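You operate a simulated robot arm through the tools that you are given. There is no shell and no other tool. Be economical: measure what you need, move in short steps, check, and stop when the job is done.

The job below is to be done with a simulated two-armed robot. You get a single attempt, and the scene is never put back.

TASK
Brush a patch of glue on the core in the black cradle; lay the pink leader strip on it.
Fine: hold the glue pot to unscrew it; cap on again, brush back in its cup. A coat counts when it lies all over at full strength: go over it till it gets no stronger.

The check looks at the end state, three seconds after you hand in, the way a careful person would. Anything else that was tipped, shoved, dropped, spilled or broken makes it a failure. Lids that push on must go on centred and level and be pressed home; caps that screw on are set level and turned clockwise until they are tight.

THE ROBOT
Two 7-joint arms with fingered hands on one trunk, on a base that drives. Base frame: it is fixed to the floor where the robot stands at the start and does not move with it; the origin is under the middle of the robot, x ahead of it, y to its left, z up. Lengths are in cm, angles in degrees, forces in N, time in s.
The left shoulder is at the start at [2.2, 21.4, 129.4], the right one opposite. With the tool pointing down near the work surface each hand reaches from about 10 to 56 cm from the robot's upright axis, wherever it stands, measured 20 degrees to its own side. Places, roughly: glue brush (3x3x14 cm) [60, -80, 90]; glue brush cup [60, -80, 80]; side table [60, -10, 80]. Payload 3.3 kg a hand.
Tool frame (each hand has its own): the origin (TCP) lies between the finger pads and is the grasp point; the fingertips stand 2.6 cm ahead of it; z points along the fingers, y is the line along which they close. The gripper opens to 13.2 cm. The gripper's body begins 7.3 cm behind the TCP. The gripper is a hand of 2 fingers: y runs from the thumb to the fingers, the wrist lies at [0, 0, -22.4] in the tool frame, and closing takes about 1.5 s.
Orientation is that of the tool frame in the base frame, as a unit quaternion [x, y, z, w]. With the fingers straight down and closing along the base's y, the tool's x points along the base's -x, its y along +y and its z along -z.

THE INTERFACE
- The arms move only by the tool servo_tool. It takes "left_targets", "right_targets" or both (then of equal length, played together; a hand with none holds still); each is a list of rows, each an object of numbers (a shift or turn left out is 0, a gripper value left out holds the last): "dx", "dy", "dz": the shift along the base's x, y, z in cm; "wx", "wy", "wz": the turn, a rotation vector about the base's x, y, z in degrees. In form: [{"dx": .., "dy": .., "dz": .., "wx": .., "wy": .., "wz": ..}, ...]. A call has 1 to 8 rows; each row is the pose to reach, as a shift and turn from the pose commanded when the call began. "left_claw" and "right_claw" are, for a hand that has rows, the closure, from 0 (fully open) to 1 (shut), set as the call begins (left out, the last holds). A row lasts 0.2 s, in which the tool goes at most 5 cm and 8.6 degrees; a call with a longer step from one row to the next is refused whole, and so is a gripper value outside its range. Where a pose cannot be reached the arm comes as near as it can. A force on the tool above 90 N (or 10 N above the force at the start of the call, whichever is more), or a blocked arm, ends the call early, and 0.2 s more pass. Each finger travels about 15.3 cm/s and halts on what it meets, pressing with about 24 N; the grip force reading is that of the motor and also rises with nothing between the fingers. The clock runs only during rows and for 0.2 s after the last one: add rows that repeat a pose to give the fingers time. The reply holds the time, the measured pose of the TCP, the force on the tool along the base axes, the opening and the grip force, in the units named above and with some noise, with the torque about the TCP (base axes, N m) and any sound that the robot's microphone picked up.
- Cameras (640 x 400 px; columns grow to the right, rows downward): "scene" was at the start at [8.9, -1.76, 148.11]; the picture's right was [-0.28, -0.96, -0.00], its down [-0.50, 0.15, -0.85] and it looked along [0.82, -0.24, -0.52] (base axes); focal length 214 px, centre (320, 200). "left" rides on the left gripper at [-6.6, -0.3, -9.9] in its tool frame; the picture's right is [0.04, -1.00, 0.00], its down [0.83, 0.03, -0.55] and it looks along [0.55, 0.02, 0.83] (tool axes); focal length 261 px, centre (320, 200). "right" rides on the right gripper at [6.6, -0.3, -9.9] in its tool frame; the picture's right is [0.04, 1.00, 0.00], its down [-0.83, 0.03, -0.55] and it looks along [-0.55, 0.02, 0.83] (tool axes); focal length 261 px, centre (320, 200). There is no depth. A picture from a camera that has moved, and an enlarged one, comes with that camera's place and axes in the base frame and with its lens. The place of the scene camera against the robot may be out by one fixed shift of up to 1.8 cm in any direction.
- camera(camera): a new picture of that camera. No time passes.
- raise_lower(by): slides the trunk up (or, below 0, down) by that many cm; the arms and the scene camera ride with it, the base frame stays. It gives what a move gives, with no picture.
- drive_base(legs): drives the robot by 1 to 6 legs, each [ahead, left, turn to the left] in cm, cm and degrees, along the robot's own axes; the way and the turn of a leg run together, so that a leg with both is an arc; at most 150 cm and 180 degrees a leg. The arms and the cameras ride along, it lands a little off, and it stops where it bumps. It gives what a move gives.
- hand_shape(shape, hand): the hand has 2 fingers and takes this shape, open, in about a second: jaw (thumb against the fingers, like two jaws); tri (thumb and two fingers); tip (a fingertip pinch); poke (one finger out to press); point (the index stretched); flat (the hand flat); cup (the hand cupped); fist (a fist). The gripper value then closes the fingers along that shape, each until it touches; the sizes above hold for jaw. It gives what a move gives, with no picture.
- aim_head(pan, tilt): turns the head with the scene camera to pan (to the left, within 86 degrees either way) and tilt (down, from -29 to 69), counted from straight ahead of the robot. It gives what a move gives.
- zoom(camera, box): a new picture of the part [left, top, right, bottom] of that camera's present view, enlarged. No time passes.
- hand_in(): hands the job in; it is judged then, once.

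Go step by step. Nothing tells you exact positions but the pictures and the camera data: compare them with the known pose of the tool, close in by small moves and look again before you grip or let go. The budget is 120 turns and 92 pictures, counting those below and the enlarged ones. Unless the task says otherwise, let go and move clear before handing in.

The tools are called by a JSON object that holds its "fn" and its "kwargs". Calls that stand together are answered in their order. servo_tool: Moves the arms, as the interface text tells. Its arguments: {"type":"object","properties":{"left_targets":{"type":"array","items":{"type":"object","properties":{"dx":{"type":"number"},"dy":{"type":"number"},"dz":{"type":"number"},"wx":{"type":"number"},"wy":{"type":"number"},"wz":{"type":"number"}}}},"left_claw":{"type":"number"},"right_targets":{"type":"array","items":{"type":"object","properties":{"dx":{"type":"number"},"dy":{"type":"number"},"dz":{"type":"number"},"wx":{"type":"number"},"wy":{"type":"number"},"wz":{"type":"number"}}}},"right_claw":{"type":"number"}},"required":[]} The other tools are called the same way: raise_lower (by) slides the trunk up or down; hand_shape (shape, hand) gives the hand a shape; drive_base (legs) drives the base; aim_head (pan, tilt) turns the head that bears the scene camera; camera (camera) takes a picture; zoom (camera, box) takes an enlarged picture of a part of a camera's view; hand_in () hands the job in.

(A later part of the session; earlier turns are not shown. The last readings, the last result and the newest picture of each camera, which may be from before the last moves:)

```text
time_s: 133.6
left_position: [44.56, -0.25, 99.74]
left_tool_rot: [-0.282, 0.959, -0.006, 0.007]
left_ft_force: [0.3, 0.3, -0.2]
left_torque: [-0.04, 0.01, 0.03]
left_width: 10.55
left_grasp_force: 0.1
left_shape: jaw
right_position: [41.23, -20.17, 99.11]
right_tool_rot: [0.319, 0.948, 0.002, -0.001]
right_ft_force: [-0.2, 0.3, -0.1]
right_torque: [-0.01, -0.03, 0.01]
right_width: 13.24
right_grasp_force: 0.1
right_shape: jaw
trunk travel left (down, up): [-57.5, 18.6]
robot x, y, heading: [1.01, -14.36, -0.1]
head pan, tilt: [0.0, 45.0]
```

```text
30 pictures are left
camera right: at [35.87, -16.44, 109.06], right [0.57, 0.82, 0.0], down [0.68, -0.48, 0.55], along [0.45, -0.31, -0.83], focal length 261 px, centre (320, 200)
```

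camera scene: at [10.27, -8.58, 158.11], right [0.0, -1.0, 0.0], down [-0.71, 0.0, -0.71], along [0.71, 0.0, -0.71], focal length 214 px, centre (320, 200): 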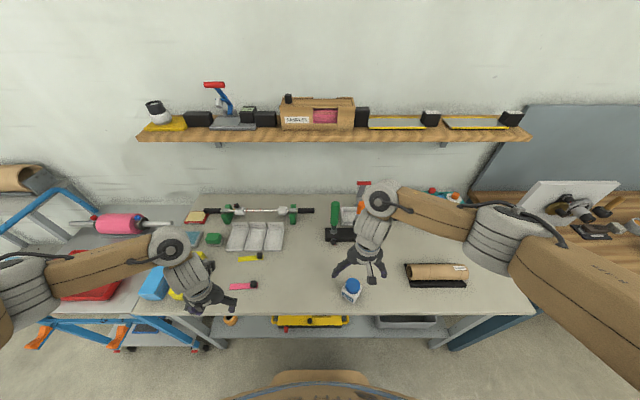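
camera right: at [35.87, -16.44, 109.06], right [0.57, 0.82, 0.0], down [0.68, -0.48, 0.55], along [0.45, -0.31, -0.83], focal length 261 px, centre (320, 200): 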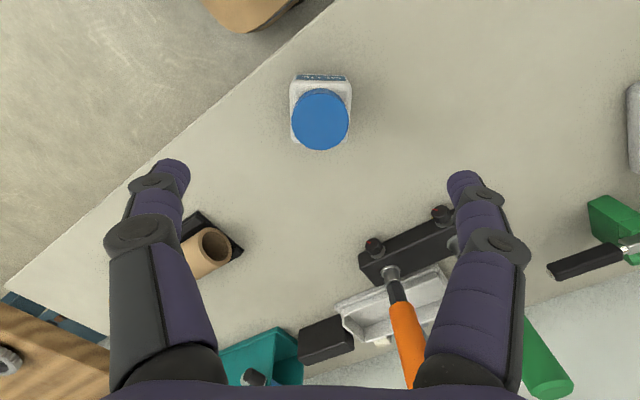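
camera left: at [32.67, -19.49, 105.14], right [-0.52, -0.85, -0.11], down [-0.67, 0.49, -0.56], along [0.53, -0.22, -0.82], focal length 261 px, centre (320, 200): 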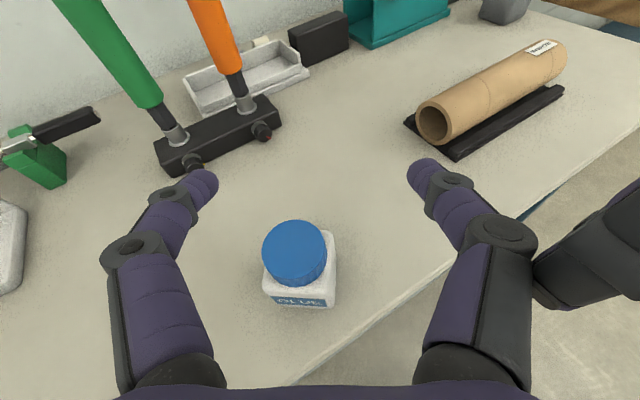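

The pot is square and centred under the right hand. Descend, grip body, lift 1 cm, turn it +37°, set it down.

{"fn": "servo_tool", "kwargs": {"right_targets": [{"dz": -4}, {"dz": -8}, {"dz": -12}, {"dz": -15}, {"dz": -16}, {"dz": -16}]}}

{"fn": "servo_tool", "kwargs": {"right_targets": [{}, {}, {}, {}, {}, {}, {}, {}], "right_claw": 1}}

{"fn": "servo_tool", "kwargs": {"right_targets": [{"dz": 1}, {"dx": 0.4, "dz": 1.2, "wz": 8}, {"dx": 0.8, "dz": 1.2, "wz": 16}, {"dx": 1.2, "dz": 1.2, "wz": 24}, {"dx": 1.6, "dz": 1.2, "wz": 32}, {"dx": 1.8, "dz": 1.2, "wz": 37}, {"dx": 1.8, "dz": 1.2, "wz": 37}]}}

{"fn": "servo_tool", "kwargs": {"right_targets": [{"dz": -0.6}, {"dz": -1}, {"dz": -1.15}]}}

{"fn": "camera", "kwargs": {"camera": "right"}}

```text
time_s: 135.0
left_position: [44.56, -0.26, 99.74]
left_tool_rot: [-0.283, 0.959, -0.006, 0.008]
left_ft_force: [0.0, 0.0, 0.5]
left_torque: [-0.04, 0.01, 0.01]
left_width: 10.55
left_grasp_force: 0.0
left_shape: jaw
right_position: [41.27, -20.26, 83.19]
right_tool_rot: [0.318, 0.948, 0.002, 0.0]
right_ft_force: [0.8, 0.1, 0.1]
right_torque: [-0.05, 0.0, 0.01]
right_width: 13.18
right_grasp_force: 0.2
right_shape: jaw
trunk travel left (down, up): [-57.5, 18.6]
robot x, y, heading: [0.99, -14.33, -0.2]
head pan, tilt: [0.0, 45.0]
```

```text
time_s: 136.8
left_position: [44.63, -0.27, 99.73]
left_tool_rot: [-0.282, 0.959, -0.005, 0.007]
left_ft_force: [-0.1, 0.6, 0.4]
left_torque: [0.0, -0.01, -0.01]
left_width: 10.57
left_grasp_force: 0.0
left_shape: jaw
right_position: [41.35, -20.18, 83.15]
right_tool_rot: [0.319, 0.948, 0.002, -0.001]
right_ft_force: [0.3, -0.4, -0.5]
right_torque: [0.0, -0.01, 0.01]
right_width: 4.75
right_grasp_force: 24.1
right_shape: jaw
trunk travel left (down, up): [-57.5, 18.6]
robot x, y, heading: [1.07, -14.45, -0.1]
head pan, tilt: [0.0, 45.0]
```

```text
time_s: 138.4
left_position: [44.51, -0.2, 99.76]
left_tool_rot: [-0.283, 0.959, -0.007, 0.007]
left_ft_force: [0.4, -0.1, 0.2]
left_torque: [0.0, -0.03, -0.05]
left_width: 10.55
left_grasp_force: 0.0
left_shape: jaw
right_position: [43.31, -20.25, 84.35]
right_tool_rot: [0.0, 1.0, 0.002, -0.001]
right_ft_force: [-0.1, 0.0, -0.9]
right_torque: [-0.03, 0.02, -0.01]
right_width: 4.73
right_grasp_force: 23.9
right_shape: jaw
trunk travel left (down, up): [-57.5, 18.6]
robot x, y, heading: [1.24, -14.38, -0.2]
head pan, tilt: [0.0, 45.0]
```

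```text
time_s: 139.2
left_position: [44.65, -0.22, 99.73]
left_tool_rot: [-0.283, 0.959, -0.006, 0.008]
left_ft_force: [0.0, -0.4, 0.3]
left_torque: [-0.02, 0.03, -0.02]
left_width: 10.57
left_grasp_force: 0.1
left_shape: jaw
right_position: [43.26, -20.25, 83.22]
right_tool_rot: [0.002, 1.0, 0.002, -0.001]
right_ft_force: [0.2, 0.3, -1.7]
right_torque: [-0.01, -0.02, 0.0]
right_width: 4.71
right_grasp_force: 23.9
right_shape: jaw
trunk travel left (down, up): [-57.5, 18.6]
robot x, y, heading: [1.3, -14.3, -0.0]
head pan, tilt: [0.0, 45.0]
```

```text
29 pictures are left
camera right: at [36.58, -20.46, 93.13], right [-0.04, 1.0, 0.0], down [0.83, 0.03, 0.55], along [0.55, 0.02, -0.83], focal length 261 px, centre (320, 200)
```

right: 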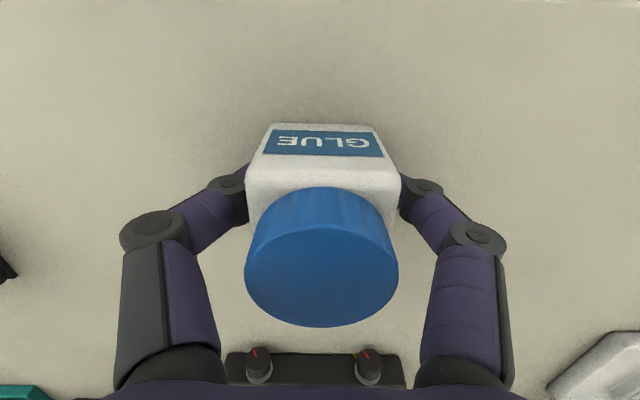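

The pot is squared and sits at (43.3, -20.2). Release, lift the right hand clear, and set the left hand's yaw to +90 and tilt it 45° toward the pot.

{"fn": "servo_tool", "kwargs": {"right_targets": [{}, {}, {}, {}, {}], "right_claw": 0}}

{"fn": "servo_tool", "kwargs": {"right_targets": [{"dz": 4}, {"dz": 8}, {"dz": 12}, {"dz": 16}, {"dy": -4, "dz": 18}, {"dy": -8, "dz": 18}, {"dy": -12, "dz": 18}, {"dy": -14, "dz": 18}], "left_targets": [{"wz": 8}, {"wz": 16}, {"wz": 24}, {"wz": 32}, {"wz": 40}, {"wz": 48}, {"wz": 56}, {"wz": 57}], "left_claw": 0}}

{"fn": "servo_tool", "kwargs": {"left_targets": [{"dy": -2, "wx": -8}, {"dy": -4, "wx": -16}, {"dy": -6, "wx": -24}, {"dy": -8, "wx": -32}, {"dy": -10, "wx": -40}, {"dx": -0.6, "dy": -12, "wx": -45}]}}

{"fn": "camera", "kwargs": {"camera": "scene"}}

```text
time_s: 140.4
left_position: [44.5, -0.26, 99.68]
left_tool_rot: [-0.282, 0.959, -0.007, 0.007]
left_ft_force: [-0.3, -0.3, 0.6]
left_torque: [-0.02, 0.02, -0.01]
left_width: 10.55
left_grasp_force: 0.0
left_shape: jaw
right_position: [43.21, -20.18, 83.15]
right_tool_rot: [0.0, 1.0, 0.003, -0.001]
right_ft_force: [-0.5, 0.3, 1.1]
right_torque: [0.01, -0.02, 0.01]
right_width: 13.2
right_grasp_force: 0.1
right_shape: jaw
trunk travel left (down, up): [-57.5, 18.6]
robot x, y, heading: [0.99, -14.19, -0.2]
head pan, tilt: [0.0, 45.0]
```

```text
time_s: 142.2
left_position: [44.63, -0.25, 99.81]
left_tool_rot: [-0.707, 0.707, -0.001, 0.01]
left_ft_force: [-0.1, -0.1, 0.2]
left_torque: [-0.01, 0.01, 0.02]
left_width: 13.19
left_grasp_force: 0.0
left_shape: jaw
right_position: [43.06, -34.34, 101.29]
right_tool_rot: [0.0, 1.0, 0.001, -0.002]
right_ft_force: [0.6, -0.5, -0.6]
right_torque: [0.01, 0.0, -0.02]
right_width: 13.18
right_grasp_force: 0.0
right_shape: jaw
trunk travel left (down, up): [-57.5, 18.6]
robot x, y, heading: [0.85, -13.97, -0.1]
head pan, tilt: [0.0, 45.0]
```

```text
time_s: 143.6
left_position: [44.03, -12.24, 99.79]
left_tool_rot: [0.655, -0.654, 0.274, 0.262]
left_ft_force: [-0.7, 0.6, -0.2]
left_torque: [-0.01, -0.01, -0.02]
left_width: 13.2
left_grasp_force: 0.0
left_shape: jaw
right_position: [43.21, -34.28, 101.2]
right_tool_rot: [0.002, 1.0, 0.003, -0.002]
right_ft_force: [1.5, -0.4, 0.7]
right_torque: [0.02, -0.01, -0.02]
right_width: 13.18
right_grasp_force: 0.0
right_shape: jaw
trunk travel left (down, up): [-57.5, 18.6]
robot x, y, heading: [0.85, -14.08, -0.3]
head pan, tilt: [0.0, 45.0]
```

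```text
28 pictures are left
camera scene: at [9.45, -13.55, 146.11], right [0.0, -1.0, 0.0], down [-0.71, 0.0, -0.71], along [0.71, 0.0, -0.71], focal length 214 px, centre (320, 200)
```

scene: 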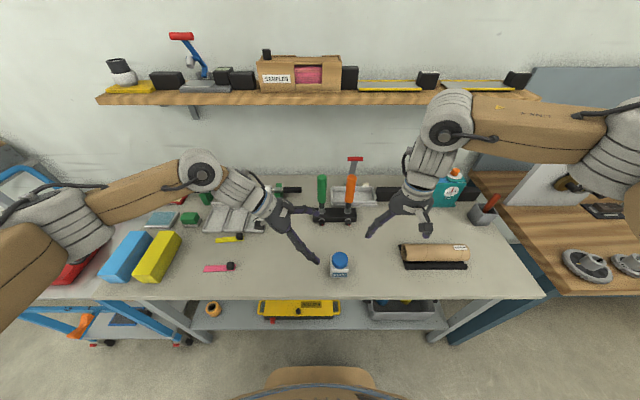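

The left arm reaches this pose exactly. Now advance it diagonally so the fingers straddle the pot, and grip.

{"fn": "servo_tool", "kwargs": {"left_targets": [{"dx": -0.2, "dy": -1.5, "dz": -3.5, "wx": -2}, {"dx": -0.4, "dy": -3, "dz": -7, "wx": -4}, {"dx": -0.5, "dy": -4.5, "dz": -10.5, "wx": -6}, {"dx": -0.7, "dy": -6, "dz": -14, "wx": -7}, {"dx": -0.7, "dy": -7.6, "dz": -16.7, "wx": -7}, {"dx": -0.7, "dy": -7.6, "dz": -16.8, "wx": -7}]}}

{"fn": "camera", "kwargs": {"camera": "right"}}

```text
time_s: 145.0
left_position: [43.35, -19.82, 83.08]
left_tool_rot: [0.639, -0.635, 0.313, 0.3]
left_ft_force: [0.4, 0.6, -0.3]
left_torque: [0.02, 0.03, 0.0]
left_width: 13.17
left_grasp_force: 0.0
left_shape: jaw
right_position: [43.28, -34.34, 101.14]
right_tool_rot: [0.001, 1.0, 0.002, -0.001]
right_ft_force: [0.3, 0.4, 0.1]
right_torque: [-0.05, -0.03, 0.05]
right_width: 13.18
right_grasp_force: 0.0
right_shape: jaw
trunk travel left (down, up): [-57.5, 18.6]
robot x, y, heading: [1.05, -14.34, -0.2]
head pan, tilt: [0.0, 45.0]
```

```text
27 pictures are left
camera right: at [36.57, -34.46, 111.21], right [-0.04, 1.0, 0.0], down [0.83, 0.03, 0.55], along [0.55, 0.02, -0.83], focal length 261 px, centre (320, 200)
```

right: 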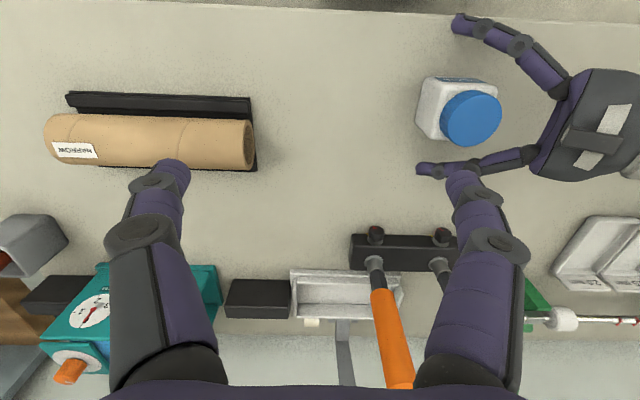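

{"fn": "servo_tool", "kwargs": {"left_targets": [{}, {}, {}, {}, {}, {}, {}, {}], "left_claw": 1, "right_targets": [{"dy": 2, "wz": 7}, {"dy": 4, "wz": 14}, {"dy": 6, "wz": 21}, {"dy": 8, "wz": 28}, {"dy": 10, "wz": 35}, {"dy": 12, "wz": 42}, {"dy": 14, "wz": 50}, {"dy": 14, "wz": 50}], "right_claw": 0.2}}

{"fn": "camera", "kwargs": {"camera": "right"}}

```text
time_s: 146.8
left_position: [43.23, -19.8, 82.99]
left_tool_rot: [0.639, -0.636, 0.313, 0.301]
left_ft_force: [-0.3, -0.2, 0.4]
left_torque: [0.03, -0.01, 0.01]
left_width: 4.71
left_grasp_force: 23.8
left_shape: jaw
right_position: [43.21, -20.27, 101.22]
right_tool_rot: [-0.422, 0.907, 0.001, -0.001]
right_ft_force: [1.2, 0.0, -0.4]
right_torque: [0.01, 0.02, 0.0]
right_width: 10.59
right_grasp_force: 0.2
right_shape: jaw
trunk travel left (down, up): [-57.5, 18.6]
robot x, y, heading: [0.98, -14.05, -0.1]
head pan, tilt: [0.0, 45.0]
```

```text
26 pictures are left
camera right: at [39.14, -25.39, 111.1], right [-0.79, 0.61, 0.0], down [0.51, 0.66, 0.55], along [0.34, 0.44, -0.83], focal length 261 px, centre (320, 200)
```

right: 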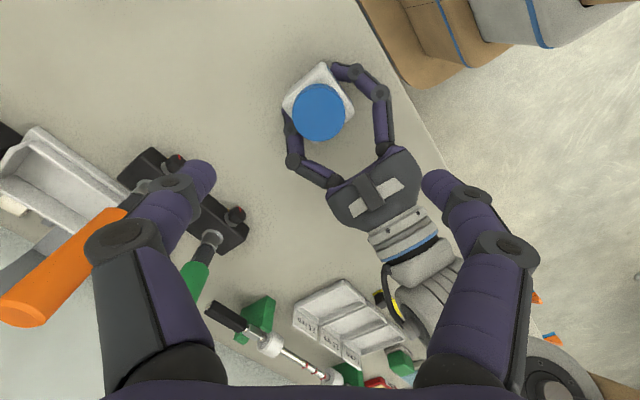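

Left holds the pot firmly (4.7 cm). Narrow the right opening to 6.6 cm to clear the left knuckles, then descend onto the cap.

{"fn": "servo_tool", "kwargs": {"right_targets": [{}, {}, {}, {}], "right_claw": 0.5}}

{"fn": "servo_tool", "kwargs": {"right_targets": [{"dz": -4}, {"dz": -8}, {"dz": -11}, {"dz": -13}, {"dz": -13.8}, {"dz": -13.8}]}}

{"fn": "camera", "kwargs": {"camera": "right"}}

```text
time_s: 147.8
left_position: [43.18, -19.89, 83.0]
left_tool_rot: [0.639, -0.636, 0.313, 0.3]
left_ft_force: [0.1, -0.5, 0.3]
left_torque: [0.01, -0.01, 0.02]
left_width: 4.71
left_grasp_force: 23.6
left_shape: jaw
right_position: [43.17, -20.2, 101.16]
right_tool_rot: [-0.422, 0.907, 0.001, -0.001]
right_ft_force: [0.4, -0.8, -0.1]
right_torque: [0.0, -0.01, -0.01]
right_width: 6.67
right_grasp_force: 0.1
right_shape: jaw
trunk travel left (down, up): [-57.5, 18.6]
robot x, y, heading: [0.83, -14.24, 0.2]
head pan, tilt: [0.0, 45.0]
```

```text
time_s: 149.2
left_position: [43.16, -19.82, 82.97]
left_tool_rot: [0.639, -0.636, 0.312, 0.299]
left_ft_force: [-0.9, 0.9, -4.7]
left_torque: [-0.16, -0.21, -0.44]
left_width: 4.72
left_grasp_force: 24.3
left_shape: jaw
right_position: [43.27, -20.26, 87.38]
right_tool_rot: [-0.422, 0.907, 0.001, 0.0]
right_ft_force: [1.2, -1.3, 16.2]
right_torque: [0.11, 0.09, 0.61]
right_width: 6.5
right_grasp_force: 24.0
right_shape: jaw
trunk travel left (down, up): [-57.5, 18.6]
robot x, y, heading: [1.0, -14.48, -0.2]
head pan, tilt: [0.0, 45.0]
```

```text
25 pictures are left
camera right: at [39.1, -25.38, 97.33], right [-0.79, 0.61, 0.0], down [0.51, 0.66, 0.55], along [0.34, 0.44, -0.83], focal length 261 px, centre (320, 200)
```

right: 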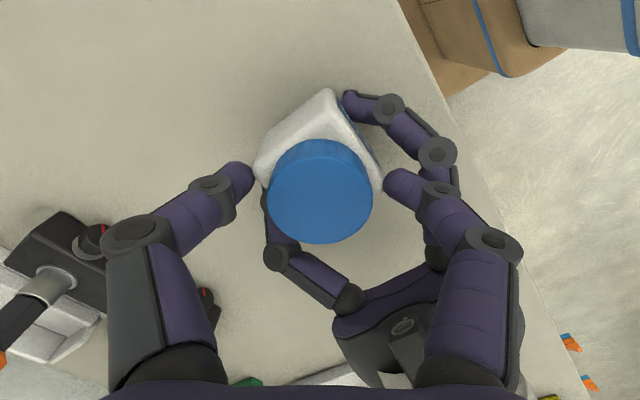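

A fingertip touches the pot's shoulder or the other finger; raise 0.7 cm and close on the cap.

{"fn": "servo_tool", "kwargs": {"right_targets": [{"dz": 0.7}, {"dz": 0.7}]}}

{"fn": "servo_tool", "kwargs": {"right_targets": [{}, {}, {}, {}, {}], "right_claw": 1}}

{"fn": "servo_tool", "kwargs": {"right_targets": [{"wz": 7}, {"wz": 14}, {"wz": 21}, {"wz": 28}]}}

```text
time_s: 149.8
left_position: [43.4, -20.01, 83.12]
left_tool_rot: [0.638, -0.636, 0.314, 0.302]
left_ft_force: [-3.3, -0.2, 9.1]
left_torque: [-0.16, -0.22, -0.73]
left_width: 4.73
left_grasp_force: 23.6
left_shape: jaw
right_position: [43.16, -20.29, 87.98]
right_tool_rot: [-0.422, 0.907, 0.001, -0.001]
right_ft_force: [4.1, -0.6, -3.1]
right_torque: [0.24, 0.33, 0.7]
right_width: 6.11
right_grasp_force: 23.9
right_shape: jaw
trunk travel left (down, up): [-57.5, 18.6]
robot x, y, heading: [0.97, -14.31, 0.1]
head pan, tilt: [0.0, 45.0]
```

```text
time_s: 151.0
left_position: [43.36, -19.78, 83.01]
left_tool_rot: [0.639, -0.636, 0.312, 0.3]
left_ft_force: [1.7, 0.7, -1.1]
left_torque: [0.04, -0.14, -0.49]
left_width: 4.74
left_grasp_force: 24.1
left_shape: jaw
right_position: [43.14, -20.27, 88.2]
right_tool_rot: [-0.422, 0.907, 0.002, 0.0]
right_ft_force: [-3.0, -0.5, 13.2]
right_torque: [-0.13, -0.04, 0.52]
right_width: 5.38
right_grasp_force: 24.0
right_shape: jaw
trunk travel left (down, up): [-57.5, 18.6]
robot x, y, heading: [0.9, -14.44, -0.1]
head pan, tilt: [0.0, 45.0]
```

```text
time_s: 152.0
left_position: [43.25, -19.67, 83.07]
left_tool_rot: [0.64, -0.635, 0.313, 0.3]
left_ft_force: [4.6, 7.5, -2.6]
left_torque: [0.17, -0.14, 0.13]
left_width: 4.76
left_grasp_force: 24.2
left_shape: jaw
right_position: [43.14, -20.21, 88.1]
right_tool_rot: [-0.63, 0.777, 0.0, -0.001]
right_ft_force: [0.1, -8.5, 15.1]
right_torque: [-0.08, 0.16, -0.23]
right_width: 4.8
right_grasp_force: 23.8
right_shape: jaw
trunk travel left (down, up): [-57.5, 18.6]
robot x, y, heading: [0.87, -14.26, -0.1]
head pan, tilt: [0.0, 45.0]
```

{"fn": "camera", "kwargs": {"camera": "right"}}

{"fn": "zoom", "kwargs": {"camera": "scene", "box": [280, 220, 400, 300]}}

```text
24 pictures are left
camera right: at [42.03, -26.64, 98.04], right [-0.99, 0.17, 0.0], down [0.14, 0.82, 0.55], along [0.09, 0.54, -0.83], focal length 261 px, centre (320, 200)
```

right: 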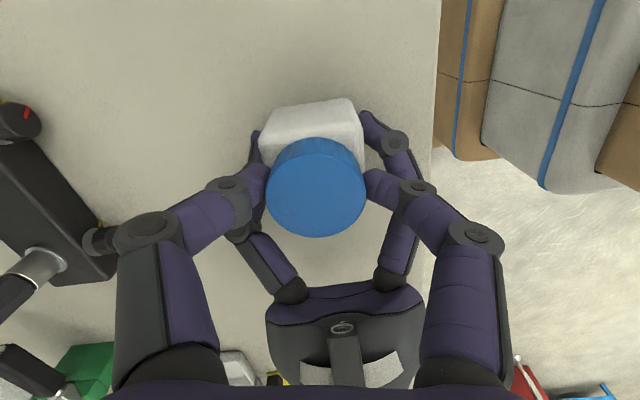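

```text
5.00 times, centred on (340, 260) of scene
camera zoom: at [9.41, -13.52, 146.11], right [0.0, -1.0, 0.0], down [-0.71, 0.0, -0.71], along [0.71, 0.0, -0.71], focal length 1072 px, centre (220, -100)
```

zoom: 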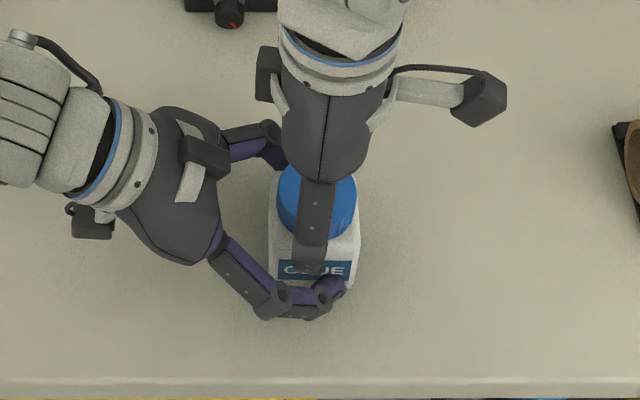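

The right fingers now grip the cap but the tips rest on the left fingers. I'll loosen, raise 0.4, wind back to yaw 45, re-grip and make a long counter-clockwise stroke.

{"fn": "servo_tool", "kwargs": {"right_targets": [{}, {"dz": 0.4}, {"dz": 0.4, "wz": -8}, {"dz": 0.4, "wz": -16}, {"dz": 0.4, "wz": -24}, {"dz": 0.4, "wz": -32}, {"dz": 0.4, "wz": -34}], "right_claw": 0.52}}

{"fn": "servo_tool", "kwargs": {"right_targets": [{}, {}, {}, {}, {}], "right_claw": 1}}

{"fn": "servo_tool", "kwargs": {"right_targets": [{"wz": 8}, {"wz": 16}, {"wz": 24}, {"wz": 32}, {"wz": 40}, {"wz": 48}, {"wz": 56}, {"wz": 64}]}}

{"fn": "camera", "kwargs": {"camera": "right"}}

```text
time_s: 153.6
left_position: [43.26, -19.94, 83.01]
left_tool_rot: [0.639, -0.635, 0.312, 0.3]
left_ft_force: [-0.5, 0.2, -0.6]
left_torque: [0.01, -0.02, 0.01]
left_width: 4.76
left_grasp_force: 24.1
left_shape: jaw
right_position: [43.15, -20.14, 88.43]
right_tool_rot: [-0.373, 0.928, 0.001, -0.002]
right_ft_force: [-0.3, -0.3, 0.0]
right_torque: [0.0, -0.04, -0.03]
right_width: 6.28
right_grasp_force: 0.0
right_shape: jaw
trunk travel left (down, up): [-57.5, 18.6]
robot x, y, heading: [1.5, -14.22, 0.0]
head pan, tilt: [0.0, 45.0]
```

```text
time_s: 154.8
left_position: [43.13, -19.89, 82.97]
left_tool_rot: [0.638, -0.636, 0.312, 0.301]
left_ft_force: [0.9, -1.5, 0.4]
left_torque: [0.01, -0.01, 0.05]
left_width: 4.72
left_grasp_force: 24.0
left_shape: jaw
right_position: [43.23, -20.23, 88.45]
right_tool_rot: [-0.374, 0.927, 0.001, -0.001]
right_ft_force: [-1.9, 1.8, 0.1]
right_torque: [0.13, 0.07, -0.01]
right_width: 5.0
right_grasp_force: 24.2
right_shape: jaw
trunk travel left (down, up): [-57.5, 18.6]
robot x, y, heading: [1.1, -14.36, 0.1]
head pan, tilt: [0.0, 45.0]
```

```text
time_s: 156.6
left_position: [43.19, -19.91, 83.02]
left_tool_rot: [0.639, -0.635, 0.312, 0.3]
left_ft_force: [-1.3, 0.0, 0.3]
left_torque: [-0.02, 0.02, 0.03]
left_width: 4.71
left_grasp_force: 24.2
left_shape: jaw
right_position: [43.15, -20.09, 88.47]
right_tool_rot: [0.809, -0.587, 0.0, 0.002]
right_ft_force: [0.5, -1.6, 0.3]
right_torque: [0.0, -0.04, -0.08]
right_width: 4.35
right_grasp_force: 23.7
right_shape: jaw
trunk travel left (down, up): [-57.5, 18.6]
robot x, y, heading: [0.6, -14.52, -0.0]
head pan, tilt: [0.0, 45.0]
```

```text
22 pictures are left
camera right: at [45.4, -26.28, 98.42], right [-0.94, -0.35, 0.0], down [-0.29, 0.78, 0.55], along [-0.2, 0.52, -0.83], focal length 261 px, centre (320, 200)
```

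right: 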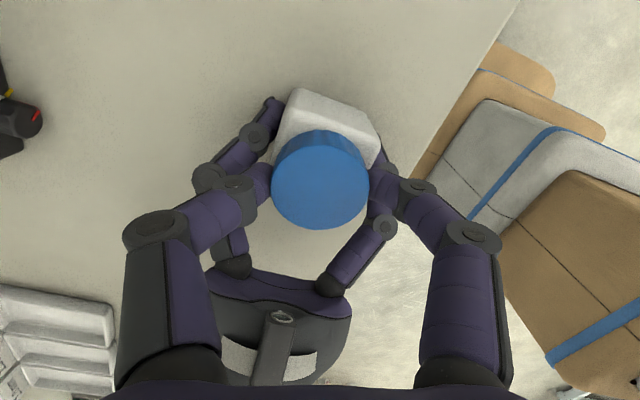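

The cap is well held and turned about 64° with little torque. I'll make more strokes: open, wind back 60°, grip, turn.

{"fn": "servo_tool", "kwargs": {"right_targets": [{}, {"wz": -8.5}, {"wz": -17}, {"wz": -25.5}, {"wz": -34}, {"wz": -42.5}, {"wz": -51}, {"wz": -59.5}], "right_claw": 0.55}}

{"fn": "servo_tool", "kwargs": {"right_targets": [{}, {}, {}, {}], "right_claw": 1}}

{"fn": "servo_tool", "kwargs": {"right_targets": [{"wz": 8.5}, {"wz": 17}, {"wz": 25.5}, {"wz": 34}, {"wz": 42.5}, {"wz": 51}, {"wz": 59.5}]}}

{"fn": "servo_tool", "kwargs": {"right_targets": [{}, {"wz": -8.5}, {"wz": -17}, {"wz": -25.5}, {"wz": -34}, {"wz": -42.5}, {"wz": -51}, {"wz": -59.5}], "right_claw": 0.55}}

{"fn": "servo_tool", "kwargs": {"right_targets": [{}, {}, {}, {}], "right_claw": 1}}

{"fn": "servo_tool", "kwargs": {"right_targets": [{"wz": 8.5}, {"wz": 17}, {"wz": 25.5}, {"wz": 34}, {"wz": 42.5}, {"wz": 51}, {"wz": 59.5}]}}

{"fn": "servo_tool", "kwargs": {"right_targets": [{"dz": 0.3}, {"dz": 0.6}]}}

```text
time_s: 158.4
left_position: [43.25, -19.75, 82.89]
left_tool_rot: [0.639, -0.635, 0.313, 0.3]
left_ft_force: [-0.2, -0.6, -1.2]
left_torque: [0.02, 0.03, -0.01]
left_width: 4.73
left_grasp_force: 23.9
left_shape: jaw
right_position: [43.18, -20.26, 88.52]
right_tool_rot: [-0.408, 0.913, 0.002, -0.002]
right_ft_force: [-0.2, -0.6, 0.2]
right_torque: [0.02, -0.01, 0.01]
right_width: 5.91
right_grasp_force: 0.1
right_shape: jaw
trunk travel left (down, up): [-57.5, 18.6]
robot x, y, heading: [1.0, -14.46, -0.2]
head pan, tilt: [0.0, 45.0]
```

```text
time_s: 159.4
left_position: [43.29, -19.87, 82.97]
left_tool_rot: [0.639, -0.636, 0.312, 0.301]
left_ft_force: [-0.2, -0.5, -0.6]
left_torque: [0.02, 0.02, -0.01]
left_width: 4.72
left_grasp_force: 24.1
left_shape: jaw
right_position: [43.16, -20.23, 88.43]
right_tool_rot: [-0.409, 0.912, 0.002, -0.001]
right_ft_force: [-0.1, -0.5, -0.5]
right_torque: [-0.01, 0.03, -0.01]
right_width: 5.47
right_grasp_force: 24.1
right_shape: jaw
trunk travel left (down, up): [-57.5, 18.6]
robot x, y, heading: [0.81, -14.24, -0.3]
head pan, tilt: [0.0, 45.0]
```

```text
time_s: 161.0
left_position: [43.31, -19.77, 82.93]
left_tool_rot: [0.639, -0.635, 0.312, 0.301]
left_ft_force: [0.5, 0.6, -3.0]
left_torque: [0.0, 0.1, 0.07]
left_width: 4.73
left_grasp_force: 23.8
left_shape: jaw
right_position: [43.21, -20.21, 88.42]
right_tool_rot: [0.809, -0.587, -0.002, 0.002]
right_ft_force: [-1.1, 0.2, 2.4]
right_torque: [-0.01, -0.04, -0.05]
right_width: 4.41
right_grasp_force: 23.7
right_shape: jaw
trunk travel left (down, up): [-57.5, 18.6]
robot x, y, heading: [1.03, -14.52, -0.3]
head pan, tilt: [0.0, 45.0]
```

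```text
time_s: 162.8
left_position: [43.22, -19.81, 82.96]
left_tool_rot: [0.638, -0.636, 0.313, 0.301]
left_ft_force: [0.3, 0.4, -1.7]
left_torque: [0.06, 0.0, 0.0]
left_width: 4.74
left_grasp_force: 24.4
left_shape: jaw
right_position: [43.25, -20.27, 88.45]
right_tool_rot: [-0.409, 0.913, 0.002, -0.002]
right_ft_force: [-0.3, 0.5, 0.4]
right_torque: [-0.01, 0.01, -0.01]
right_width: 5.91
right_grasp_force: 0.1
right_shape: jaw
trunk travel left (down, up): [-57.5, 18.6]
robot x, y, heading: [0.99, -14.3, -0.2]
head pan, tilt: [0.0, 45.0]
```

```text
time_s: 163.8
left_position: [43.24, -19.82, 82.92]
left_tool_rot: [0.639, -0.636, 0.313, 0.301]
left_ft_force: [1.5, 0.3, -1.3]
left_torque: [0.01, 0.0, 0.03]
left_width: 4.74
left_grasp_force: 23.6
left_shape: jaw
right_position: [43.24, -20.18, 88.6]
right_tool_rot: [-0.409, 0.912, 0.001, -0.001]
right_ft_force: [0.6, -0.7, 1.9]
right_torque: [0.03, 0.02, -0.04]
right_width: 5.5
right_grasp_force: 23.7
right_shape: jaw
trunk travel left (down, up): [-57.5, 18.6]
robot x, y, heading: [1.15, -13.85, -0.4]
head pan, tilt: [0.0, 45.0]
```

```text
time_s: 165.4
left_position: [43.23, -19.8, 83.03]
left_tool_rot: [0.639, -0.635, 0.313, 0.301]
left_ft_force: [0.1, 0.2, 0.4]
left_torque: [0.02, 0.03, 0.06]
left_width: 4.72
left_grasp_force: 23.7
left_shape: jaw
right_position: [43.12, -20.1, 88.36]
right_tool_rot: [0.809, -0.588, -0.001, 0.002]
right_ft_force: [-0.8, -1.0, -0.3]
right_torque: [-0.02, 0.0, -0.07]
right_width: 4.38
right_grasp_force: 24.4
right_shape: jaw
trunk travel left (down, up): [-57.5, 18.6]
robot x, y, heading: [1.27, -14.68, -0.1]
head pan, tilt: [0.0, 45.0]
```

```text
time_s: 166.0
left_position: [43.31, -20.01, 83.2]
left_tool_rot: [0.637, -0.635, 0.315, 0.303]
left_ft_force: [-1.8, 2.8, 16.3]
left_torque: [-0.17, -0.06, -0.06]
left_width: 4.74
left_grasp_force: 24.6
left_shape: jaw
right_position: [43.11, -20.33, 89.02]
right_tool_rot: [0.808, -0.59, 0.0, 0.003]
right_ft_force: [2.0, -4.5, -17.5]
right_torque: [-0.08, -0.01, 0.02]
right_width: 4.3
right_grasp_force: 24.2
right_shape: jaw
trunk travel left (down, up): [-57.5, 18.6]
robot x, y, heading: [0.88, -14.44, 0.0]
head pan, tilt: [0.0, 45.0]
```

Lifting shows the thread still engaged, and the fingers hadn't fully closed at each stroke's start. I go back down and repeat with more closing time.

{"fn": "servo_tool", "kwargs": {"right_targets": [{"dz": -0.5}, {"dz": -0.5}]}}

{"fn": "servo_tool", "kwargs": {"right_targets": [{}, {"wz": -8.5}, {"wz": -17}, {"wz": -25.5}, {"wz": -34}, {"wz": -42.5}, {"wz": -51}, {"wz": -59.5}], "right_claw": 0.58}}

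{"fn": "servo_tool", "kwargs": {"right_targets": [{}, {}, {}, {}, {}, {}, {}, {}], "right_claw": 1}}

{"fn": "servo_tool", "kwargs": {"right_targets": [{"wz": 8.5}, {"wz": 17}, {"wz": 25.5}, {"wz": 34}, {"wz": 42.5}, {"wz": 51}, {"wz": 59.5}]}}

{"fn": "servo_tool", "kwargs": {"right_targets": [{}, {"wz": -8.5}, {"wz": -17}, {"wz": -25.5}, {"wz": -34}, {"wz": -42.5}, {"wz": -51}, {"wz": -59.5}], "right_claw": 0.58}}

{"fn": "servo_tool", "kwargs": {"right_targets": [{}, {}, {}, {}, {}, {}, {}, {}], "right_claw": 1}}

{"fn": "servo_tool", "kwargs": {"right_targets": [{"wz": 8.5}, {"wz": 17}, {"wz": 25.5}, {"wz": 34}, {"wz": 42.5}, {"wz": 51}, {"wz": 59.5}]}}

```text
time_s: 166.6
left_position: [43.31, -19.78, 82.92]
left_tool_rot: [0.639, -0.636, 0.311, 0.3]
left_ft_force: [0.7, 1.7, 5.1]
left_torque: [0.0, 0.02, -0.03]
left_width: 4.72
left_grasp_force: 23.8
left_shape: jaw
right_position: [43.11, -20.11, 88.61]
right_tool_rot: [0.808, -0.589, -0.001, 0.001]
right_ft_force: [-0.6, -2.7, -6.6]
right_torque: [-0.03, 0.02, 0.02]
right_width: 4.31
right_grasp_force: 23.5
right_shape: jaw
trunk travel left (down, up): [-57.5, 18.6]
robot x, y, heading: [1.18, -14.48, -0.2]
head pan, tilt: [0.0, 45.0]
```

```text
time_s: 168.4
left_position: [43.1, -19.94, 82.99]
left_tool_rot: [0.639, -0.636, 0.312, 0.3]
left_ft_force: [0.1, 0.0, -1.3]
left_torque: [0.01, -0.04, -0.01]
left_width: 4.73
left_grasp_force: 24.1
left_shape: jaw
right_position: [43.14, -20.35, 88.58]
right_tool_rot: [-0.409, 0.913, 0.001, -0.002]
right_ft_force: [0.1, 0.1, 0.1]
right_torque: [0.0, 0.01, 0.03]
right_width: 5.46
right_grasp_force: 0.1
right_shape: jaw
trunk travel left (down, up): [-57.5, 18.6]
robot x, y, heading: [0.85, -14.01, -0.0]
head pan, tilt: [0.0, 45.0]
```

```text
time_s: 170.2
left_position: [43.33, -19.78, 82.91]
left_tool_rot: [0.639, -0.635, 0.313, 0.301]
left_ft_force: [0.1, 0.7, -0.5]
left_torque: [0.05, -0.01, -0.01]
left_width: 4.76
left_grasp_force: 23.7
left_shape: jaw
right_position: [43.2, -20.19, 88.57]
right_tool_rot: [-0.41, 0.912, 0.001, -0.002]
right_ft_force: [-0.3, 0.1, -1.0]
right_torque: [-0.02, -0.02, 0.01]
right_width: 4.02
right_grasp_force: 23.3
right_shape: jaw
trunk travel left (down, up): [-57.5, 18.6]
robot x, y, heading: [0.93, -14.23, -0.3]
head pan, tilt: [0.0, 45.0]
```

```text
time_s: 171.8
left_position: [43.16, -19.91, 82.98]
left_tool_rot: [0.639, -0.636, 0.313, 0.3]
left_ft_force: [-0.4, -0.3, -1.4]
left_torque: [0.02, 0.02, 0.0]
left_width: 4.77
left_grasp_force: 24.2
left_shape: jaw
right_position: [43.16, -20.23, 88.56]
right_tool_rot: [0.809, -0.588, 0.0, 0.002]
right_ft_force: [1.2, 1.0, 0.0]
right_torque: [0.01, -0.02, -0.01]
right_width: 4.0
right_grasp_force: 24.3
right_shape: jaw
trunk travel left (down, up): [-57.5, 18.6]
robot x, y, heading: [1.07, -14.4, -0.4]
head pan, tilt: [0.0, 45.0]
```

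```text
time_s: 173.6
left_position: [43.25, -19.88, 82.93]
left_tool_rot: [0.639, -0.635, 0.313, 0.301]
left_ft_force: [-0.5, -0.3, -1.2]
left_torque: [-0.01, 0.01, 0.0]
left_width: 4.76
left_grasp_force: 23.9
left_shape: jaw
right_position: [43.2, -20.37, 88.53]
right_tool_rot: [-0.408, 0.913, 0.001, -0.002]
right_ft_force: [-0.3, 0.0, 0.1]
right_torque: [0.0, 0.02, 0.01]
right_width: 5.47
right_grasp_force: 0.1
right_shape: jaw
trunk travel left (down, up): [-57.5, 18.6]
robot x, y, heading: [1.18, -13.98, -0.1]
head pan, tilt: [0.0, 45.0]
```

```text
time_s: 175.4
left_position: [43.29, -19.85, 83.01]
left_tool_rot: [0.638, -0.636, 0.313, 0.301]
left_ft_force: [-0.5, -0.2, -0.8]
left_torque: [0.01, 0.02, 0.0]
left_width: 4.75
left_grasp_force: 24.2
left_shape: jaw
right_position: [43.2, -20.28, 88.58]
right_tool_rot: [-0.41, 0.912, 0.001, -0.001]
right_ft_force: [-0.6, -1.0, 0.3]
right_torque: [-0.02, 0.02, 0.01]
right_width: 3.96
right_grasp_force: 24.5
right_shape: jaw
trunk travel left (down, up): [-57.5, 18.6]
robot x, y, heading: [1.28, -14.26, 0.1]
head pan, tilt: [0.0, 45.0]
```

```text
time_s: 177.0
left_position: [43.22, -19.76, 83.02]
left_tool_rot: [0.639, -0.636, 0.312, 0.301]
left_ft_force: [-0.8, 0.4, 0.0]
left_torque: [-0.02, -0.01, 0.02]
left_width: 4.74
left_grasp_force: 24.4
left_shape: jaw
right_position: [43.25, -20.19, 88.6]
right_tool_rot: [0.809, -0.587, -0.001, 0.002]
right_ft_force: [-0.1, 0.6, 0.3]
right_torque: [-0.03, -0.02, -0.02]
right_width: 3.96
right_grasp_force: 24.2
right_shape: jaw
trunk travel left (down, up): [-57.5, 18.6]
robot x, y, heading: [0.88, -14.29, -0.0]
head pan, tilt: [0.0, 45.0]
```

The cap (4.0 cm) is now gripped properly and turns freely. Test lift, then look.

{"fn": "servo_tool", "kwargs": {"right_targets": [{"dz": 0.4}, {"dz": 0.8}]}}

{"fn": "camera", "kwargs": {"camera": "right"}}

```text
time_s: 177.6
left_position: [43.23, -19.92, 83.11]
left_tool_rot: [0.639, -0.636, 0.312, 0.301]
left_ft_force: [0.0, 0.0, -0.8]
left_torque: [0.0, -0.03, 0.0]
left_width: 4.73
left_grasp_force: 24.8
left_shape: jaw
right_position: [43.18, -20.24, 89.46]
right_tool_rot: [0.808, -0.589, -0.001, 0.002]
right_ft_force: [0.5, 1.1, 0.7]
right_torque: [-0.02, -0.03, -0.04]
right_width: 3.99
right_grasp_force: 23.8
right_shape: jaw
trunk travel left (down, up): [-57.5, 18.6]
robot x, y, heading: [0.98, -14.73, -0.3]
head pan, tilt: [0.0, 45.0]
```

```text
21 pictures are left
camera right: at [45.4, -26.27, 99.34], right [-0.94, -0.35, 0.0], down [-0.29, 0.78, 0.55], along [-0.19, 0.52, -0.83], focal length 261 px, centre (320, 200)
```

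right: 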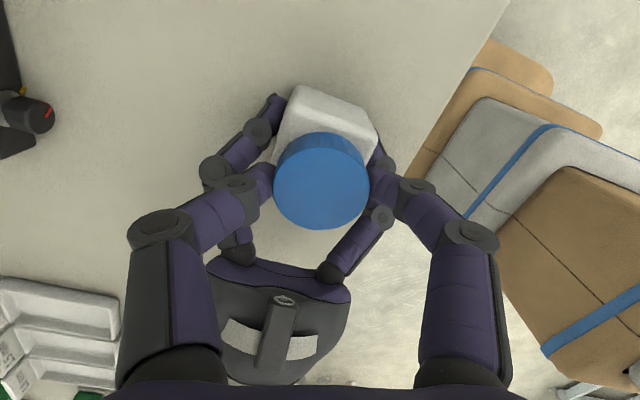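

The cap came free without force. Lift it clear and set it down at about (47, -32) on the table.

{"fn": "servo_tool", "kwargs": {"right_targets": [{"dz": 3}, {"dz": 6}, {"dz": 8}, {"dx": 1, "dy": -4, "dz": 8, "wz": -8}, {"dx": 2, "dy": -8, "dz": 8, "wz": -16}, {"dx": 4, "dy": -12, "dz": 8, "wz": -18}, {"dx": 4, "dy": -12, "dz": 5, "wz": -18}, {"dx": 4, "dy": -12, "dz": 1, "wz": -18}]}}

{"fn": "servo_tool", "kwargs": {"right_targets": [{"dz": -2}, {"dz": -4}, {"dz": -5}, {"dz": -5.6}, {"dz": -6}, {"dz": -6.4}]}}

{"fn": "camera", "kwargs": {"camera": "right"}}

```text
time_s: 179.4
left_position: [43.22, -19.88, 82.94]
left_tool_rot: [0.638, -0.636, 0.312, 0.302]
left_ft_force: [0.0, 0.6, -1.9]
left_torque: [-0.03, 0.0, 0.01]
left_width: 4.73
left_grasp_force: 24.2
left_shape: jaw
right_position: [47.28, -32.34, 90.38]
right_tool_rot: [-0.706, 0.709, 0.001, -0.001]
right_ft_force: [0.1, 0.7, 0.0]
right_torque: [0.01, -0.02, 0.01]
right_width: 3.95
right_grasp_force: 24.1
right_shape: jaw
trunk travel left (down, up): [-57.5, 18.6]
robot x, y, heading: [1.01, -14.5, -0.3]
head pan, tilt: [0.0, 45.0]
```

```text
time_s: 180.8
left_position: [43.21, -19.88, 83.02]
left_tool_rot: [0.638, -0.636, 0.313, 0.301]
left_ft_force: [0.2, -0.5, -1.0]
left_torque: [0.02, -0.01, 0.01]
left_width: 4.71
left_grasp_force: 24.4
left_shape: jaw
right_position: [47.07, -32.27, 83.92]
right_tool_rot: [-0.706, 0.708, 0.0, -0.002]
right_ft_force: [-0.6, 0.0, -0.8]
right_torque: [-0.01, -0.02, 0.01]
right_width: 3.99
right_grasp_force: 24.2
right_shape: jaw
trunk travel left (down, up): [-57.5, 18.6]
robot x, y, heading: [1.29, -14.06, 0.0]
head pan, tilt: [0.0, 45.0]
```

```text
20 pictures are left
camera right: at [47.4, -38.74, 93.93], right [-1.0, -0.04, 0.0], down [-0.03, 0.83, 0.55], along [-0.02, 0.55, -0.83], focal length 261 px, centre (320, 200)
```

right: 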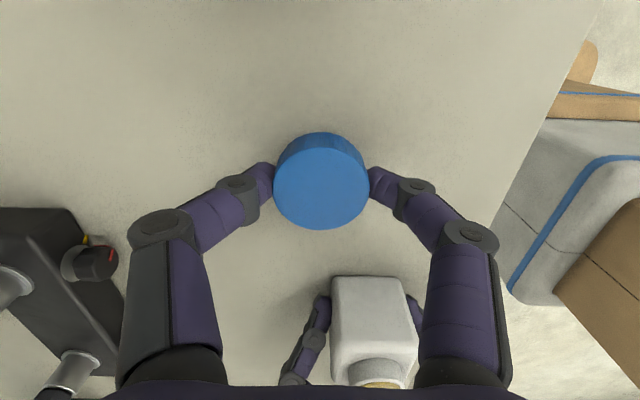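

{"fn": "servo_tool", "kwargs": {"right_targets": [{"dz": -0.2}, {"dz": -0.3}, {"dz": -0.4}]}}

{"fn": "servo_tool", "kwargs": {"right_targets": [{"dz": -0.15}, {"dz": -0.3}, {"dz": -0.3}]}}

```text
time_s: 181.6
left_position: [43.14, -19.92, 83.0]
left_tool_rot: [0.639, -0.635, 0.313, 0.301]
left_ft_force: [-0.3, 0.5, -2.0]
left_torque: [0.0, 0.01, 0.01]
left_width: 4.77
left_grasp_force: 24.1
left_shape: jaw
right_position: [47.09, -32.23, 83.59]
right_tool_rot: [-0.706, 0.708, 0.001, -0.001]
right_ft_force: [0.2, 0.4, -0.3]
right_torque: [0.03, 0.0, 0.02]
right_width: 3.96
right_grasp_force: 24.0
right_shape: jaw
trunk travel left (down, up): [-57.5, 18.6]
robot x, y, heading: [1.72, -14.29, -0.1]
head pan, tilt: [0.0, 45.0]
```

```text
time_s: 182.4
left_position: [43.17, -19.95, 82.96]
left_tool_rot: [0.639, -0.635, 0.313, 0.3]
left_ft_force: [0.1, -0.3, -1.1]
left_torque: [0.0, 0.0, 0.0]
left_width: 4.73
left_grasp_force: 24.0
left_shape: jaw
right_position: [47.02, -32.16, 83.31]
right_tool_rot: [-0.706, 0.708, 0.0, -0.002]
right_ft_force: [-0.3, -0.6, -0.4]
right_torque: [0.02, 0.02, 0.02]
right_width: 3.96
right_grasp_force: 24.4
right_shape: jaw
trunk travel left (down, up): [-57.5, 18.6]
robot x, y, heading: [1.27, -14.13, -0.1]
head pan, tilt: [0.0, 45.0]
```

{"fn": "servo_tool", "kwargs": {"right_targets": [{"dz": -0.12}, {"dz": -0.25}]}}

{"fn": "servo_tool", "kwargs": {"right_targets": [{"dz": -0.12}, {"dz": -0.22}]}}

{"fn": "zoom", "kwargs": {"camera": "right", "box": [220, 100, 420, 225]}}

```text
time_s: 183.0
left_position: [43.22, -19.77, 82.94]
left_tool_rot: [0.639, -0.636, 0.313, 0.3]
left_ft_force: [-0.1, 0.5, -1.7]
left_torque: [0.0, 0.0, 0.02]
left_width: 4.73
left_grasp_force: 24.0
left_shape: jaw
right_position: [47.18, -32.24, 83.13]
right_tool_rot: [-0.706, 0.708, 0.002, -0.002]
right_ft_force: [0.1, 0.4, -0.5]
right_torque: [0.01, -0.01, 0.02]
right_width: 3.96
right_grasp_force: 23.6
right_shape: jaw
trunk travel left (down, up): [-57.5, 18.6]
robot x, y, heading: [0.92, -13.95, 0.1]
head pan, tilt: [0.0, 45.0]
```

```text
time_s: 183.6
left_position: [43.25, -19.82, 82.96]
left_tool_rot: [0.639, -0.635, 0.313, 0.3]
left_ft_force: [1.0, 0.6, -1.1]
left_torque: [-0.01, -0.02, 0.02]
left_width: 4.74
left_grasp_force: 24.1
left_shape: jaw
right_position: [47.2, -32.22, 82.8]
right_tool_rot: [-0.706, 0.708, 0.002, -0.001]
right_ft_force: [-0.3, 0.1, 0.1]
right_torque: [-0.01, -0.03, 0.01]
right_width: 3.96
right_grasp_force: 24.0
right_shape: jaw
trunk travel left (down, up): [-57.5, 18.6]
robot x, y, heading: [0.71, -14.52, -0.1]
head pan, tilt: [0.0, 45.0]
```

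```text
3.20 times, centred on (320, 162) of right
camera zoom: at [47.42, -38.68, 92.74], right [-1.0, -0.04, 0.0], down [-0.03, 0.83, 0.55], along [-0.02, 0.55, -0.83], focal length 834 px, centre (320, 320)
```

zoom: 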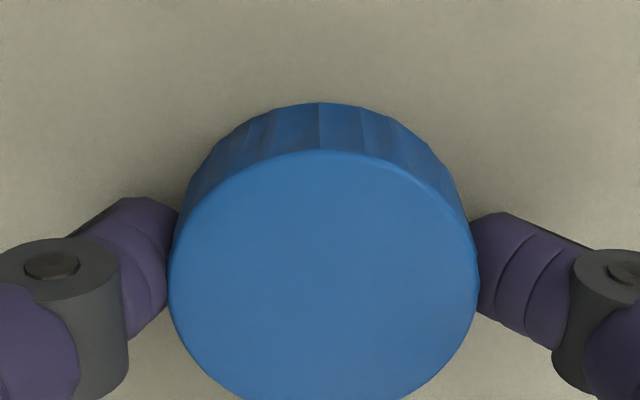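

The cap is within a couple of millimetres of the table. One more touch down, release, lift, and release the pot with the left too.

{"fn": "servo_tool", "kwargs": {"right_targets": [{"dz": -0.15}, {"dz": -0.2}]}}

{"fn": "servo_tool", "kwargs": {"right_targets": [{}, {}, {}, {}], "right_claw": 0.5, "left_targets": [{}, {}, {}, {}], "left_claw": 0}}

{"fn": "servo_tool", "kwargs": {"right_targets": [{"dz": 3}, {"dz": 7}, {"dz": 11}, {"dz": 15}, {"dz": 19}, {"dz": 22}, {"dz": 24}], "left_targets": [{}, {"dy": 1.5, "dz": 1.2}, {"dy": 4, "dz": 4}, {"dy": 6.5, "dz": 8}, {"dy": 9, "dz": 12}, {"dy": 12, "dz": 16}, {"dy": 15, "dz": 18}]}}

{"fn": "camera", "kwargs": {"camera": "scene"}}

```text
time_s: 184.2
left_position: [43.27, -19.87, 83.02]
left_tool_rot: [0.639, -0.636, 0.312, 0.301]
left_ft_force: [-0.1, -0.2, -0.9]
left_torque: [0.03, -0.01, 0.01]
left_width: 4.76
left_grasp_force: 24.2
left_shape: jaw
right_position: [47.18, -32.27, 82.7]
right_tool_rot: [-0.705, 0.709, 0.001, -0.002]
right_ft_force: [0.3, -0.3, 8.2]
right_torque: [-0.01, -0.01, -0.01]
right_width: 3.98
right_grasp_force: 24.1
right_shape: jaw
trunk travel left (down, up): [-57.5, 18.6]
robot x, y, heading: [1.15, -14.19, -0.2]
head pan, tilt: [0.0, 45.0]
```

```text
time_s: 185.2
left_position: [43.24, -19.75, 83.02]
left_tool_rot: [0.639, -0.635, 0.313, 0.301]
left_ft_force: [-0.6, -0.5, -0.2]
left_torque: [-0.02, -0.01, -0.05]
left_width: 13.19
left_grasp_force: 0.0
left_shape: jaw
right_position: [47.16, -32.09, 82.71]
right_tool_rot: [-0.706, 0.708, 0.002, -0.002]
right_ft_force: [-0.8, 1.1, 6.1]
right_torque: [0.03, 0.0, -0.01]
right_width: 6.12
right_grasp_force: 0.0
right_shape: jaw
trunk travel left (down, up): [-57.5, 18.6]
robot x, y, heading: [1.03, -13.84, -0.2]
head pan, tilt: [0.0, 45.0]
```

```text
time_s: 186.8
left_position: [43.21, -4.75, 101.07]
left_tool_rot: [0.638, -0.636, 0.312, 0.301]
left_ft_force: [0.4, 0.5, -0.3]
left_torque: [0.01, -0.04, -0.04]
left_width: 13.21
left_grasp_force: 0.0
left_shape: jaw
right_position: [47.11, -32.03, 106.67]
right_tool_rot: [-0.706, 0.708, 0.001, -0.002]
right_ft_force: [0.0, 0.2, -0.6]
right_torque: [-0.01, -0.03, 0.0]
right_width: 6.56
right_grasp_force: 0.0
right_shape: jaw
trunk travel left (down, up): [-57.5, 18.6]
robot x, y, heading: [0.76, -14.43, 0.0]
head pan, tilt: [0.0, 45.0]
```

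```text
18 pictures are left
camera scene: at [9.41, -13.46, 146.11], right [0.0, -1.0, 0.0], down [-0.71, 0.0, -0.71], along [0.71, 0.0, -0.71], focal length 214 px, centre (320, 200)
```

scene: 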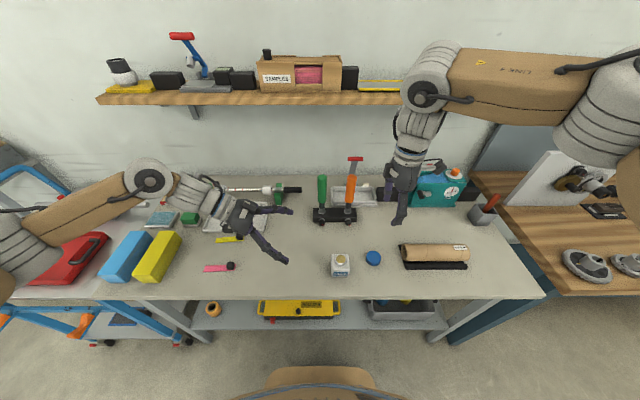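

Pot is open, cap down safely at (47.1, -32.2). Now drive right to the brush cup.

{"fn": "drive_base", "kwargs": {"legs": [[0, -47, 0], [6, 0, 0]]}}

{"fn": "servo_tool", "kwargs": {"right_targets": [{"wz": -8.5}, {"wz": -17}, {"wz": -25.5}, {"wz": -34}, {"wz": -42.5}, {"wz": -51}, {"wz": -59.5}, {"wz": -68}], "right_claw": 0.3}}

{"fn": "camera", "kwargs": {"camera": "right"}}

{"fn": "camera", "kwargs": {"camera": "scene"}}

```text
time_s: 190.1
left_position: [49.38, -51.5, 100.97]
left_tool_rot: [0.638, -0.636, 0.311, 0.302]
left_ft_force: [0.6, 0.4, -0.8]
left_torque: [0.01, 0.01, -0.02]
left_width: 13.18
left_grasp_force: 0.0
left_shape: jaw
right_position: [53.17, -78.95, 106.56]
right_tool_rot: [-0.706, 0.708, 0.001, -0.003]
right_ft_force: [0.2, 0.1, 0.2]
right_torque: [0.01, 0.06, 0.03]
right_width: 6.57
right_grasp_force: 0.0
right_shape: jaw
trunk travel left (down, up): [-57.5, 18.6]
robot x, y, heading: [7.35, -60.74, -0.2]
head pan, tilt: [0.0, 45.0]
```

```text
time_s: 191.9
left_position: [49.13, -51.61, 101.04]
left_tool_rot: [0.638, -0.636, 0.312, 0.301]
left_ft_force: [0.0, -0.6, 0.2]
left_torque: [0.0, 0.0, 0.04]
left_width: 13.18
left_grasp_force: 0.0
left_shape: jaw
right_position: [53.07, -78.97, 106.55]
right_tool_rot: [-0.187, 0.982, 0.002, 0.0]
right_ft_force: [-0.1, 0.2, -0.6]
right_torque: [-0.01, -0.02, 0.0]
right_width: 9.23
right_grasp_force: 0.1
right_shape: jaw
trunk travel left (down, up): [-57.5, 18.6]
robot x, y, heading: [6.97, -60.86, -0.2]
head pan, tilt: [0.0, 45.0]
```

```text
17 pictures are left
camera right: at [46.98, -81.56, 116.61], right [-0.41, 0.91, 0.0], down [0.76, 0.34, 0.55], along [0.5, 0.23, -0.83], focal length 261 px, centre (320, 200)
```

right: 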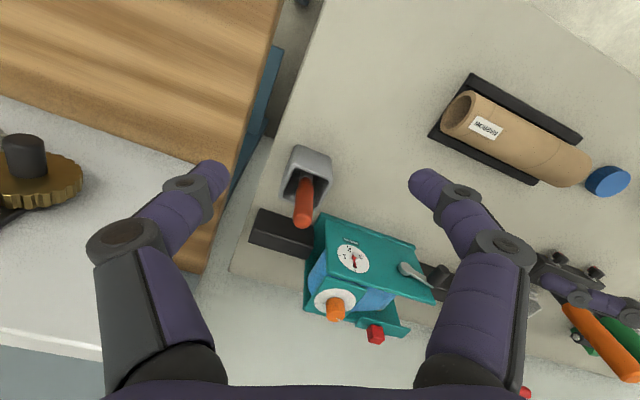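

```text
16 pictures are left
camera scene: at [15.37, -60.23, 146.11], right [0.0, -1.0, 0.0], down [-0.71, 0.0, -0.71], along [0.71, 0.0, -0.71], focal length 214 px, centre (320, 200)
```

scene: 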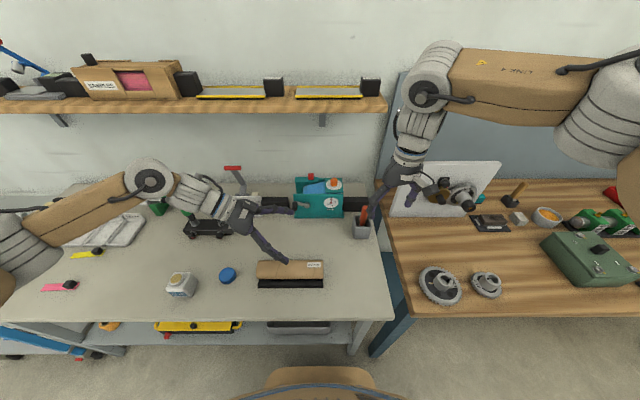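

The brush handle stands near (61.6, -76.7). Move the right hand over it, straighten the yaw, and check up close.

{"fn": "servo_tool", "kwargs": {"right_targets": [{"dx": 2, "dy": 0.5, "wz": -6}, {"dx": 4, "dy": 1, "wz": -12}, {"dx": 6, "dy": 1.5, "wz": -18}, {"dx": 8, "dy": 2.2, "wz": -22}, {"dx": 8.4, "dy": 2.3, "wz": -22}], "right_claw": 0.5}}

{"fn": "camera", "kwargs": {"camera": "right"}}

```text
time_s: 193.1
left_position: [49.28, -51.59, 101.01]
left_tool_rot: [0.639, -0.636, 0.312, 0.301]
left_ft_force: [0.3, -0.2, 0.0]
left_torque: [-0.01, 0.03, -0.01]
left_width: 13.2
left_grasp_force: 0.0
left_shape: jaw
right_position: [59.33, -75.59, 106.47]
right_tool_rot: [0.002, 1.0, 0.001, -0.001]
right_ft_force: [0.4, -0.3, 0.0]
right_torque: [0.01, 0.0, -0.02]
right_width: 6.62
right_grasp_force: 0.1
right_shape: jaw
right hand out of reach, approached as far as the arm can: row 4, 5
trunk travel left (down, up): [-57.5, 18.6]
robot x, y, heading: [7.05, -60.72, 0.0]
head pan, tilt: [0.0, 45.0]
```

```text
15 pictures are left
camera right: at [52.67, -75.78, 116.4], right [-0.04, 1.0, 0.0], down [0.83, 0.03, 0.55], along [0.55, 0.02, -0.83], focal length 261 px, centre (320, 200)
```

right: 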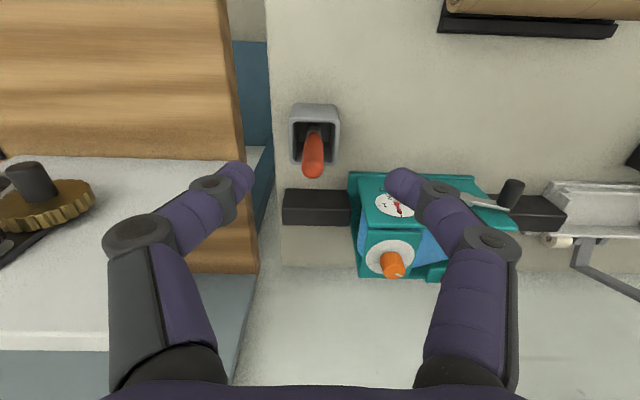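

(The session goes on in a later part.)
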